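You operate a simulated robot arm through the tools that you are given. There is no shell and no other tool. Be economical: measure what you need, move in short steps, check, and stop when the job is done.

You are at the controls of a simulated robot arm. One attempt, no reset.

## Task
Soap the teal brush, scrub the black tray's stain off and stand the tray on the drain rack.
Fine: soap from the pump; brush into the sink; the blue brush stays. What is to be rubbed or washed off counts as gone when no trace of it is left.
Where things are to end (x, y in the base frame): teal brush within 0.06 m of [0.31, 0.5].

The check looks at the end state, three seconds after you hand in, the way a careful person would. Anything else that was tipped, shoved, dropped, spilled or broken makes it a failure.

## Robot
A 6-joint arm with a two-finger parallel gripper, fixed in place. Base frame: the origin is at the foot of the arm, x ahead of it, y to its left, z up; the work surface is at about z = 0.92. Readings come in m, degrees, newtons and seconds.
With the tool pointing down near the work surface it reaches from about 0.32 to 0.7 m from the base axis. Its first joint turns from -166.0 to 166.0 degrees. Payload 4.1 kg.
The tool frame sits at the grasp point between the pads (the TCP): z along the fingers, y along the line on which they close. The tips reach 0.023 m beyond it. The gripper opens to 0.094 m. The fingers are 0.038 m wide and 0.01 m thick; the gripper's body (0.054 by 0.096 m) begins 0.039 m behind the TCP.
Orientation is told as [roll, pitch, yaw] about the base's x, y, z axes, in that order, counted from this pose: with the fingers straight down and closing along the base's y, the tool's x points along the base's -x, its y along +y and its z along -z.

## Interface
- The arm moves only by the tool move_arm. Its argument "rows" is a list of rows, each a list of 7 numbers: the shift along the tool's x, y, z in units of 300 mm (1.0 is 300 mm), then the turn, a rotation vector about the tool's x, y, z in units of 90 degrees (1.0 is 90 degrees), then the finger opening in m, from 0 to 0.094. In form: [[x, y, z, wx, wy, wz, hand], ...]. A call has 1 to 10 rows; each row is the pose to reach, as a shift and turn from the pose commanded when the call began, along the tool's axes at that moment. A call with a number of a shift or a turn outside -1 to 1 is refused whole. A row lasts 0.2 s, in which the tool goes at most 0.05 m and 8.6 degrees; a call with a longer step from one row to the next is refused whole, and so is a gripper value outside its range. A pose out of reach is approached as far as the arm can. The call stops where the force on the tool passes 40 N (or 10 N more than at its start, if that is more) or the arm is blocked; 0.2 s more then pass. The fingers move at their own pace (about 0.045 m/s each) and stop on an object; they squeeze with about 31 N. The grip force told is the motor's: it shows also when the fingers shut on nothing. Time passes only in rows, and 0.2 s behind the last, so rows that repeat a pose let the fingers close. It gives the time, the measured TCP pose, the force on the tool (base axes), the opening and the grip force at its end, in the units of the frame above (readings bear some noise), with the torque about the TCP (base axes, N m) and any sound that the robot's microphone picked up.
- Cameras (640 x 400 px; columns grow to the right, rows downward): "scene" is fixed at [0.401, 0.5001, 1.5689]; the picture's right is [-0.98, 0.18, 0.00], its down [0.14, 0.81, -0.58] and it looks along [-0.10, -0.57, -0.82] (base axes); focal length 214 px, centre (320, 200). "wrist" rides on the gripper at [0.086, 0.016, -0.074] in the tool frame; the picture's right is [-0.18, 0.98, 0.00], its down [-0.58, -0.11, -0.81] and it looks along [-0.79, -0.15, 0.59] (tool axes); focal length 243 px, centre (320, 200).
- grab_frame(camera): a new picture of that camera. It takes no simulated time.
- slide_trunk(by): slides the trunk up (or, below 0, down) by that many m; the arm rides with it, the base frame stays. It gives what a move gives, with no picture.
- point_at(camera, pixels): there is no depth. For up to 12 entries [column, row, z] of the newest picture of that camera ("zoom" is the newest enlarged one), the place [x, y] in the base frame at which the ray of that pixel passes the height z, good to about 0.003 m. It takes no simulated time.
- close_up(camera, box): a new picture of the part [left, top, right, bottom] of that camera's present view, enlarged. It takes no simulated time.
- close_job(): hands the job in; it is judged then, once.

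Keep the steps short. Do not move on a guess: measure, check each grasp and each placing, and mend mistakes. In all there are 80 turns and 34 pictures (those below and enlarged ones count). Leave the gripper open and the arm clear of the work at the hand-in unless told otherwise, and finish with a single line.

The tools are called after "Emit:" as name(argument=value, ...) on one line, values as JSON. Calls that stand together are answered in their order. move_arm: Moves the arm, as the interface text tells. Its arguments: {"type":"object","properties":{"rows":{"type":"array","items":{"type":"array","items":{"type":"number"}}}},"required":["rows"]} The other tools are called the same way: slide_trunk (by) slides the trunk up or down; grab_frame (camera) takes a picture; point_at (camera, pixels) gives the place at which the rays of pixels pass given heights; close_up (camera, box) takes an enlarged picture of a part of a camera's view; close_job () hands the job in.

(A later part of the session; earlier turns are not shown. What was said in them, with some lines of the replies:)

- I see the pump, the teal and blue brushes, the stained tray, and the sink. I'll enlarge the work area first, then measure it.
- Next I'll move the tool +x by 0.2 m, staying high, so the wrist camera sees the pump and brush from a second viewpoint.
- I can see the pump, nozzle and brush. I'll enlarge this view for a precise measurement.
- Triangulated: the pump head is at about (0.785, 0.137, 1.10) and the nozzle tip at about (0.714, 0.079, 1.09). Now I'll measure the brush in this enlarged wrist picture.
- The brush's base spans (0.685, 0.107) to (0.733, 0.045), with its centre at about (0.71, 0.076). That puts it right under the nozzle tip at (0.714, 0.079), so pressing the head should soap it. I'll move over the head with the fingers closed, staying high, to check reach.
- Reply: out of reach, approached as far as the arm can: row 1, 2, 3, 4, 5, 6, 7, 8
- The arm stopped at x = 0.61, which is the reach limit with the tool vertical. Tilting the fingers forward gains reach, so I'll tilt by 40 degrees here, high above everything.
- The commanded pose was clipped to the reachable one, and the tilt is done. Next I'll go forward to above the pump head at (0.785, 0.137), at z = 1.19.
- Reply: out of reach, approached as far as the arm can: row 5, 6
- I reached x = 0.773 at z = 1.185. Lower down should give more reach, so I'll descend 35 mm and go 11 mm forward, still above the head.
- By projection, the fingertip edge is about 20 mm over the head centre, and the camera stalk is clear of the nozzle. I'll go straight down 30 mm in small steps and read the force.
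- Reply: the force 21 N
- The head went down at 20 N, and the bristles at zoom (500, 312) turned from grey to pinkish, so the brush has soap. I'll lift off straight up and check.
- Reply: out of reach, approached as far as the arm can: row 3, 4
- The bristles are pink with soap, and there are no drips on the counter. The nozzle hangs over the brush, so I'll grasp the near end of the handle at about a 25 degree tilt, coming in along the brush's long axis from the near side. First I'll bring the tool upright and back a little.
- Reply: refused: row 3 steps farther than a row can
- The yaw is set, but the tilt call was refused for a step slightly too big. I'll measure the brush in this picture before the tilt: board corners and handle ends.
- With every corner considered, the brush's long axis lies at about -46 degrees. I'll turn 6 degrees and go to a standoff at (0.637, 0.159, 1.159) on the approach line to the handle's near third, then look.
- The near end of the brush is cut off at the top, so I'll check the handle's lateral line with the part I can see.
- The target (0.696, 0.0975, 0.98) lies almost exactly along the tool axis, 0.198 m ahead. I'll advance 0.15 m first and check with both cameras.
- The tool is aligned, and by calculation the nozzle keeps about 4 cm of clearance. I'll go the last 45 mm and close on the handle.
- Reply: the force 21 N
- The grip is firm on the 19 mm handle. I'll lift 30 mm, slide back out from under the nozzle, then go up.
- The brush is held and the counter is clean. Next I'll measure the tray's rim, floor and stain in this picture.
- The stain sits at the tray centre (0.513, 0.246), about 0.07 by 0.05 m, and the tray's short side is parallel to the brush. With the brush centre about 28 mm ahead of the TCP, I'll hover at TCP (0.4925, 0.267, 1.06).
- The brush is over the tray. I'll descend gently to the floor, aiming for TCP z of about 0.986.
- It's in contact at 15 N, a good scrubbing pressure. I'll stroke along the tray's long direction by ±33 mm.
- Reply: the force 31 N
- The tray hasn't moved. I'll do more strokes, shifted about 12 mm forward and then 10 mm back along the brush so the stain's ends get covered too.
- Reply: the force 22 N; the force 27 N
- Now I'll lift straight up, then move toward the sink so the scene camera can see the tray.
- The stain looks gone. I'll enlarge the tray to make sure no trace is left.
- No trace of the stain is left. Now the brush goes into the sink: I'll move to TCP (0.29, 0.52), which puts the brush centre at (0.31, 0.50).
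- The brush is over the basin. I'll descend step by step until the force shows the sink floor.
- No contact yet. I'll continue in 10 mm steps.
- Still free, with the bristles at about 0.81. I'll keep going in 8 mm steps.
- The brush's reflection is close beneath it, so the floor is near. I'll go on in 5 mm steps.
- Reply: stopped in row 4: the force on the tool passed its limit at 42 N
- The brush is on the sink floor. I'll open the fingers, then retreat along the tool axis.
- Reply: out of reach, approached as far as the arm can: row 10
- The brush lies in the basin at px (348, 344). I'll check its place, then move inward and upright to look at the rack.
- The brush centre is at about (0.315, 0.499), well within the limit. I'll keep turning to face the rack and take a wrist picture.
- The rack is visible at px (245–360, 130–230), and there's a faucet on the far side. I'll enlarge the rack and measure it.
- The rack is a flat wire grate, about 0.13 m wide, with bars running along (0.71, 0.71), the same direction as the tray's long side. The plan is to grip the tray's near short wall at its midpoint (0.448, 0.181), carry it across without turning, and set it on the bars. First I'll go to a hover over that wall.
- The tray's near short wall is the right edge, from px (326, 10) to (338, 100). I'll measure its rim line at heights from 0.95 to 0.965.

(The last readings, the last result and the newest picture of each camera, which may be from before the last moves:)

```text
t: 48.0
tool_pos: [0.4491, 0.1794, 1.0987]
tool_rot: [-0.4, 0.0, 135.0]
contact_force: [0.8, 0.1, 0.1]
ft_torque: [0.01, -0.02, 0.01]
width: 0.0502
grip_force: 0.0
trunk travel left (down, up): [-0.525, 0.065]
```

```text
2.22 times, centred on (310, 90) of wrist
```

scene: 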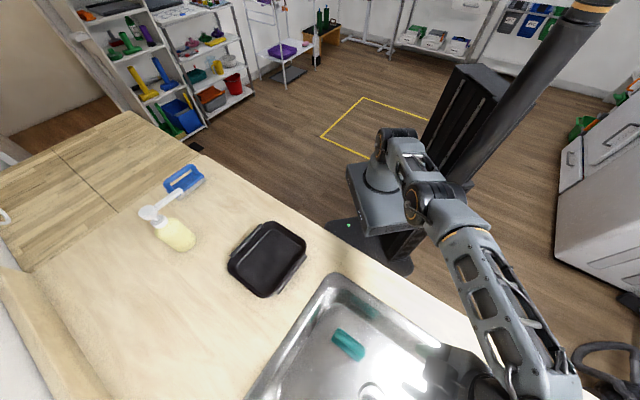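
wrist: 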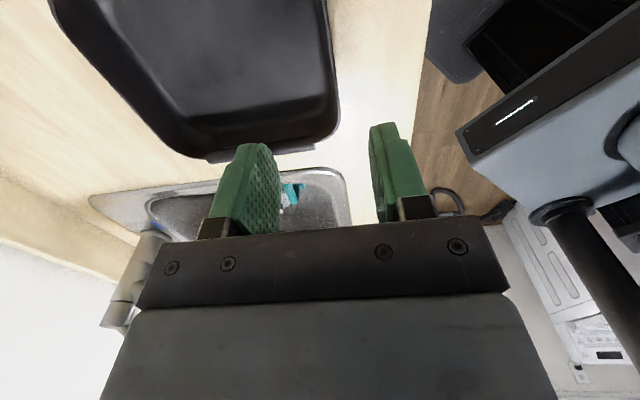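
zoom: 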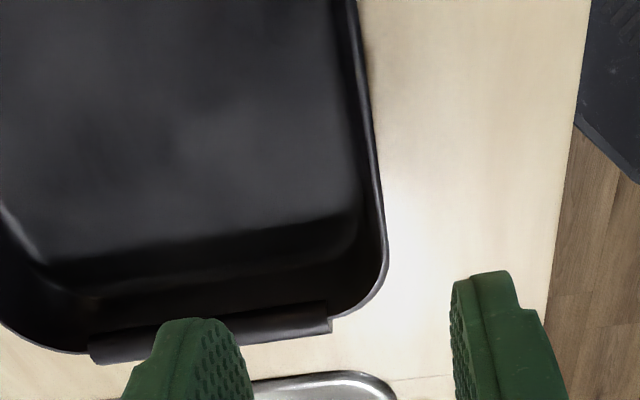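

The rim line is at constant g of about 0.44, parallel to the pads and centred between the fingers. I'll descend to TCP 0.955, with the tips 12 mm above the counter, and close on the wall.

Emit:
move_arm(rows=[[0, 0, 0.15, 0, 0, 0, 0.05], [0, 0, 0.3, 0, 0, 0, 0.05], [0, 0, 0.4, 0, 0, 0, 0.05], [0, 0, 0.44, 0, 0, 0, 0.05], [0, 0, 0.479, 0, 0, 0, 0.05], [0, 0, 0.479, 0, 0, 0, 0.0], [0, 0, 0.479, 0, 0, 0, 0.0], [0, 0, 0.479, 0, 0, 0, 0.0], [0, 0, 0.479, 0, 0, 0, 0.0]])

```text
t: 50.0
tool_pos: [0.4514, 0.1848, 0.9577]
tool_rot: [-0.5, 0.0, 135.0]
contact_force: [1.3, -0.6, 4.0]
ft_torque: [0.77, -0.65, -0.36]
width: 0.0071
grip_force: 31.3
trunk travel left (down, up): [-0.525, 0.065]
```

The wall is gripped at 7 mm width. I'll lift 40 mm gently and look.

Emit:
move_arm(rows=[[0, 0, -0.03, 0, 0, 0, 0], [0, 0, -0.07, 0, 0, 0, 0], [0, 0, -0.133, 0, 0, 0, 0], [0, 0, -0.133, 0, 0, 0, 0], [0, 0, -0.133, 0, 0, 0, 0]])

Emit:
close_up(camera="scene", box=[190, 180, 350, 320])

```text
t: 51.2
tool_pos: [0.4514, 0.1811, 0.9963]
tool_rot: [-0.5, -0.1, 135.0]
contact_force: [-0.2, 0.3, -2.3]
ft_torque: [-0.13, 0.08, -0.02]
width: 0.0034
grip_force: 31.3
trunk travel left (down, up): [-0.525, 0.065]
```

```text
2.86 times, centred on (270, 250) of scene
```

zoom: 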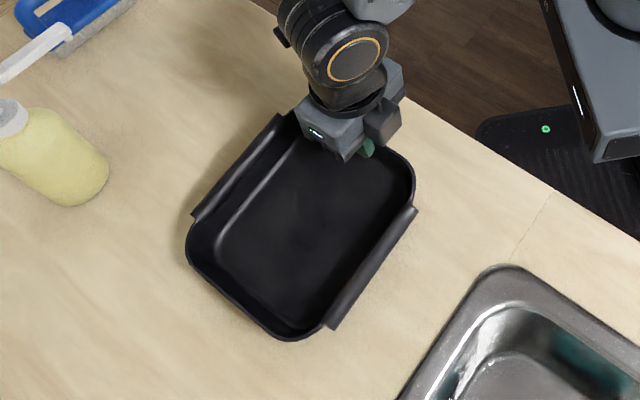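

The lift worked: 2.3 N of weight, and the wall lies flat against the pads (3.4 mm). Because the wall flares, the far end may dip, so I'll estimate the far rim's height.

Emit:
point_at(camera="zoom", pixels=[[187, 245, 0.97], [187, 245, 1.0], [187, 245, 1.03], [285, 340, 0.97], [285, 340, 1.0], [285, 340, 1.03], [280, 113, 1.0], [415, 185, 1.0]])

```text
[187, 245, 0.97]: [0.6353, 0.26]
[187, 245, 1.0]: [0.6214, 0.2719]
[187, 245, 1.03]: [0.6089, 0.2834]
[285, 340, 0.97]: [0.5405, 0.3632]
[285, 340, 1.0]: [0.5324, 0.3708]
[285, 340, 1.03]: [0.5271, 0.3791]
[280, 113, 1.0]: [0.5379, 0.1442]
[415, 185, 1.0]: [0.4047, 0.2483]
```

By the f-offsets, the far rim dips only about 5 degrees. I'll slide the trunk up 0.06 m, which lifts the tray and also adds reach at the rack.

Emit:
slide_trunk(by=0.06)

```text
t: 52.2
tool_pos: [0.4509, 0.1825, 1.0556]
tool_rot: [-0.5, 0.1, 135.0]
contact_force: [0.1, -0.4, -0.8]
ft_torque: [-0.07, 0.06, 0.01]
width: 0.0036
grip_force: 30.9
trunk travel left (down, up): [-0.585, 0.005]
```

The tray is still held. Now I'll carry it across in three legs toward TCP (0.073, 0.677), with a 5 degree tilt correction to level it.

Emit:
move_arm(rows=[[-0.13, -0.018, 0, 0.02, 0, 0, 0], [-0.26, -0.036, 0, 0.04, 0, 0, 0], [-0.4, -0.055, 0, 0.06, 0, 0, 0], [-0.55, -0.073, 0, 0.06, 0, 0, 0], [-0.69, -0.091, 0, 0.06, 0, 0, 0], [-0.69, -0.091, 0, 0.06, 0, 0, 0]])

Emit:
move_arm(rows=[[-0.13, -0.018, 0, 0, 0, 0, 0], [-0.27, -0.036, 0, 0, 0, 0, 0], [-0.41, -0.055, 0, 0, 0, 0, 0], [-0.55, -0.073, 0, 0, 0, 0, 0], [-0.69, -0.091, 0, 0, 0, 0, 0], [-0.69, -0.091, 0, 0, 0, 0, 0]])

Emit:
move_arm(rows=[[-0.13, -0.018, 0, 0, 0, 0, 0], [-0.27, -0.036, 0, 0, 0, 0, 0], [-0.41, -0.055, 0, 0, 0, 0, 0], [-0.55, -0.073, 0, 0, 0, 0, 0], [-0.68, -0.091, 0, 0, 0, 0, 0], [-0.68, -0.091, 0, 0, 0, 0, 0]])

Emit:
grab_frame(camera="wrist")

```text
t: 53.6
tool_pos: [0.3257, 0.3473, 1.0567]
tool_rot: [-5.7, 0.1, 135.0]
contact_force: [0.1, -0.7, -1.1]
ft_torque: [-0.06, 0.06, -0.02]
width: 0.0036
grip_force: 31.1
trunk travel left (down, up): [-0.585, 0.005]
```

```text
t: 55.0
tool_pos: [0.1971, 0.5167, 1.0616]
tool_rot: [-5.8, 0.1, 135.0]
contact_force: [0.2, 0.2, -0.5]
ft_torque: [-0.07, 0.09, -0.01]
width: 0.0037
grip_force: 31.3
trunk travel left (down, up): [-0.585, 0.005]
```

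```text
t: 56.4
tool_pos: [0.0745, 0.6604, 1.0578]
tool_rot: [-5.6, 0.1, 135.0]
contact_force: [-0.1, -0.2, -1.0]
ft_torque: [-0.11, 0.08, 0.01]
width: 0.0038
grip_force: 31.4
out of reach, approached as far as the arm can: row 5, 6
trunk travel left (down, up): [-0.585, 0.005]
```

```text
3 pictures are left
```

wrist: 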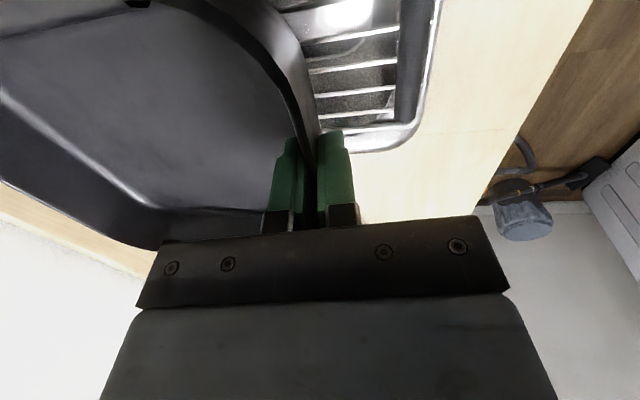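

The tray is over the rack. At px (408, 0–120) I see the near rubber block and the rack's outer corner at about (418, 125). I'll measure these relative to the TCP.

Emit:
point_at(camera="wrist", pixels=[[418, 122, 0.925], [410, 118, 0.93], [397, 60, 0.93], [395, 112, 0.92], [340, 122, 0.92], [340, 70, 0.92], [430, 60, 0.925], [440, 0, 0.92]])

```text
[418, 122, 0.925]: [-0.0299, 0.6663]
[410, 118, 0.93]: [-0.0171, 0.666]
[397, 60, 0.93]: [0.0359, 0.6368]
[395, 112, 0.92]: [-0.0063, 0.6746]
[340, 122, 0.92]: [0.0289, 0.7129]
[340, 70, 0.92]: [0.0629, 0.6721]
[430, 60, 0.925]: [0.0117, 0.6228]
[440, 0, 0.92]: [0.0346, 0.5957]
```

The rack spans f from −0.49 to −0.366 (centre −0.428), and the near block's inner edge is at g = 0.48. The tray centre needs about 13 mm more in −f. I'll shift that while descending 60 mm.

Emit:
move_arm(rows=[[0, 0, 0.066, 0, 0, 0, 0], [-0.02, 0, 0.132, 0, 0, 0, 0], [-0.043, 0, 0.199, 0, 0, 0, 0], [-0.043, 0, 0.199, 0, 0, 0, 0]])

```text
t: 57.4
tool_pos: [0.0674, 0.6633, 0.9991]
tool_rot: [-5.8, 0.1, 135.0]
contact_force: [-0.4, 0.5, -0.4]
ft_torque: [-0.09, 0.11, 0.03]
width: 0.0035
grip_force: 30.8
out of reach, approached as far as the arm can: row 3, 4
trunk travel left (down, up): [-0.585, 0.005]
```

I'm at f = −0.421, still about 7 mm short of centre. I'll descend further with a small shift, watching the force.

Emit:
move_arm(rows=[[-0.01, 0.002, 0.03, 0, 0, 0, 0], [-0.022, 0.004, 0.06, 0, 0, 0, 0], [-0.022, 0.005, 0.085, 0, 0, 0, 0], [-0.022, 0.006, 0.105, 0, 0, 0, 0]])

```text
t: 58.4
tool_pos: [0.0625, 0.6656, 0.9705]
tool_rot: [-5.9, -0.1, 134.9]
contact_force: [-2.9, -0.9, 4.7]
ft_torque: [0.63, -0.85, 0.05]
width: 0.0042
grip_force: 30.9
trunk travel left (down, up): [-0.585, 0.005]
```

There's light contact (5 N, torque from the far end touching). I'll lower the near end a further 12 mm in small steps.

Emit:
move_arm(rows=[[0, 0, 0.012, 0, 0, 0, 0], [0, 0.001, 0.024, 0, 0, 0, 0], [0, 0.002, 0.036, 0, 0, 0, 0], [0, 0.002, 0.04, 0, 0, 0, 0]])

Emit:
grab_frame(camera="wrist")

```text
t: 59.4
tool_pos: [0.0639, 0.6658, 0.9632]
tool_rot: [-6.1, -0.2, 135.0]
contact_force: [1.6, 6.3, 27.2]
ft_torque: [0.92, -0.75, 0.12]
width: 0.0047
grip_force: 31.2
out of reach, approached as far as the arm can: row 3, 4
trunk travel left (down, up): [-0.585, 0.005]
```

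```text
2 pictures are left
```

wrist: 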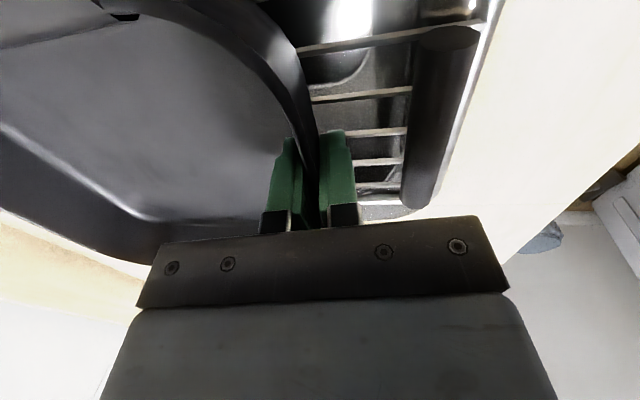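

The force is 27 N with the near end down on the bars, and the tray is clear of the rubber block. I'll open the fingers slightly and let it settle, then withdraw along the tool axis.

Emit:
move_arm(rows=[[0, 0, 0, 0, 0, 0, 0.03], [0, 0, 0, 0, 0, 0, 0.03], [0, 0, 0, 0, 0, 0, 0.03], [0, 0, -0.03, 0, 0, 0, 0.03], [0, 0, -0.1, 0, 0, 0, 0.03], [0, 0, -0.2, 0, 0, 0, 0.03], [0, 0.02, -0.33, 0, 0, 0, 0.03], [0, 0.1, -0.45, 0, 0, 0, 0.03], [0, 0.1, -0.45, 0, 0, 0, 0.03]])

```text
t: 61.4
tool_pos: [0.033, 0.645, 1.094]
tool_rot: [-5.9, -0.1, 135.0]
contact_force: [-0.6, -0.1, -0.3]
ft_torque: [0.01, 0.04, 0.02]
width: 0.0298
grip_force: 0.1
out of reach, approached as far as the arm can: row 8, 9
trunk travel left (down, up): [-0.585, 0.005]
```

It's released. I'll back off over the sink side so the wrist camera can see the tray on the rack, opening the gripper on the way.

Emit:
move_arm(rows=[[0.13, 0.02, -0.03, 0, 0, 0, 0.05], [0.26, 0.04, -0.06, 0, 0, 0, 0.07], [0.39, 0.06, -0.1, 0, 0, 0, 0.094], [0.52, 0.08, -0.15, 0, 0, 0, 0.094], [0.65, 0.1, -0.2, 0, 0, 0, 0.094], [0.78, 0.12, -0.25, 0, 0, 0, 0.094], [0.78, 0.12, -0.25, 0, 0, 0, 0.094]])

Emit:
grab_frame(camera="wrist")

```text
t: 63.0
tool_pos: [0.167, 0.4404, 1.1609]
tool_rot: [-5.8, 0.0, 135.0]
contact_force: [0.3, 0.8, 0.2]
ft_torque: [0.0, 0.01, -0.01]
width: 0.094
grip_force: 0.1
trunk travel left (down, up): [-0.585, 0.005]
```

```text
1 pictures are left
```

wrist: 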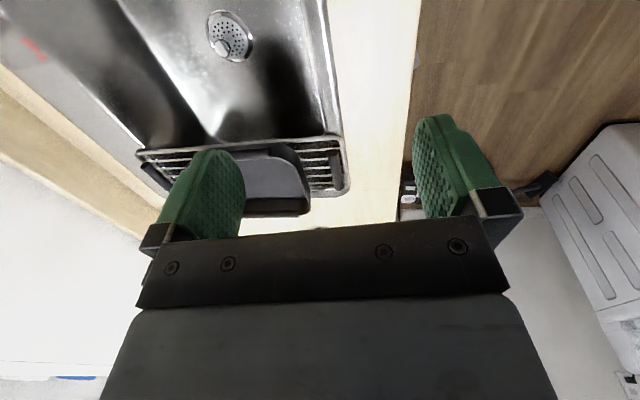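

The tray rests on the rack. I'll measure whether it's centred: tray edges at rows 147 and 213 (rim height), rack edges at rows 137 and 192.

Emit:
point_at(camera="wrist", pixels=[[290, 213, 0.967], [290, 197, 0.967], [270, 148, 0.967], [345, 190, 0.925], [335, 137, 0.925], [310, 205, 0.967], [300, 155, 0.967]])

Emit:
close_up(camera="wrist", box=[130, 110, 370, 240])

```text
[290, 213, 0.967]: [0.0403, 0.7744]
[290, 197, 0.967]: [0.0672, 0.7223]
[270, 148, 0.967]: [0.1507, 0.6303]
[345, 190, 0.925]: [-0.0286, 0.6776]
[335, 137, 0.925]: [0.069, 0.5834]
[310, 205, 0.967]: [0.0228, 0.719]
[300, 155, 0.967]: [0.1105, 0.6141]
```

```text
2.67 times, centred on (250, 175) of wrist
```

zoom: 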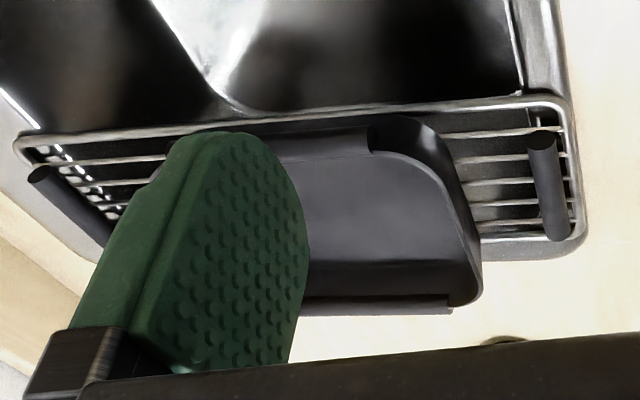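

The tray is centred on the rack (tray f from −0.52 to −0.34, rack f from −0.50 to −0.36) and lies flat on the bars, clear of the end blocks. The brush is at (0.315, 0.499) in the sink, the gripper is open and the arm is high and clear, so I'm handing in.

Emit:
close_job()

```text
The job is handed in.
```

I soaped the teal brush from the pump, scrubbed the black tray clean, set it flat and right side up (not on edge) on the drain rack, and left the brush in the sink at about (0.315, 0.499); nothing else was moved or spilled that I could see.
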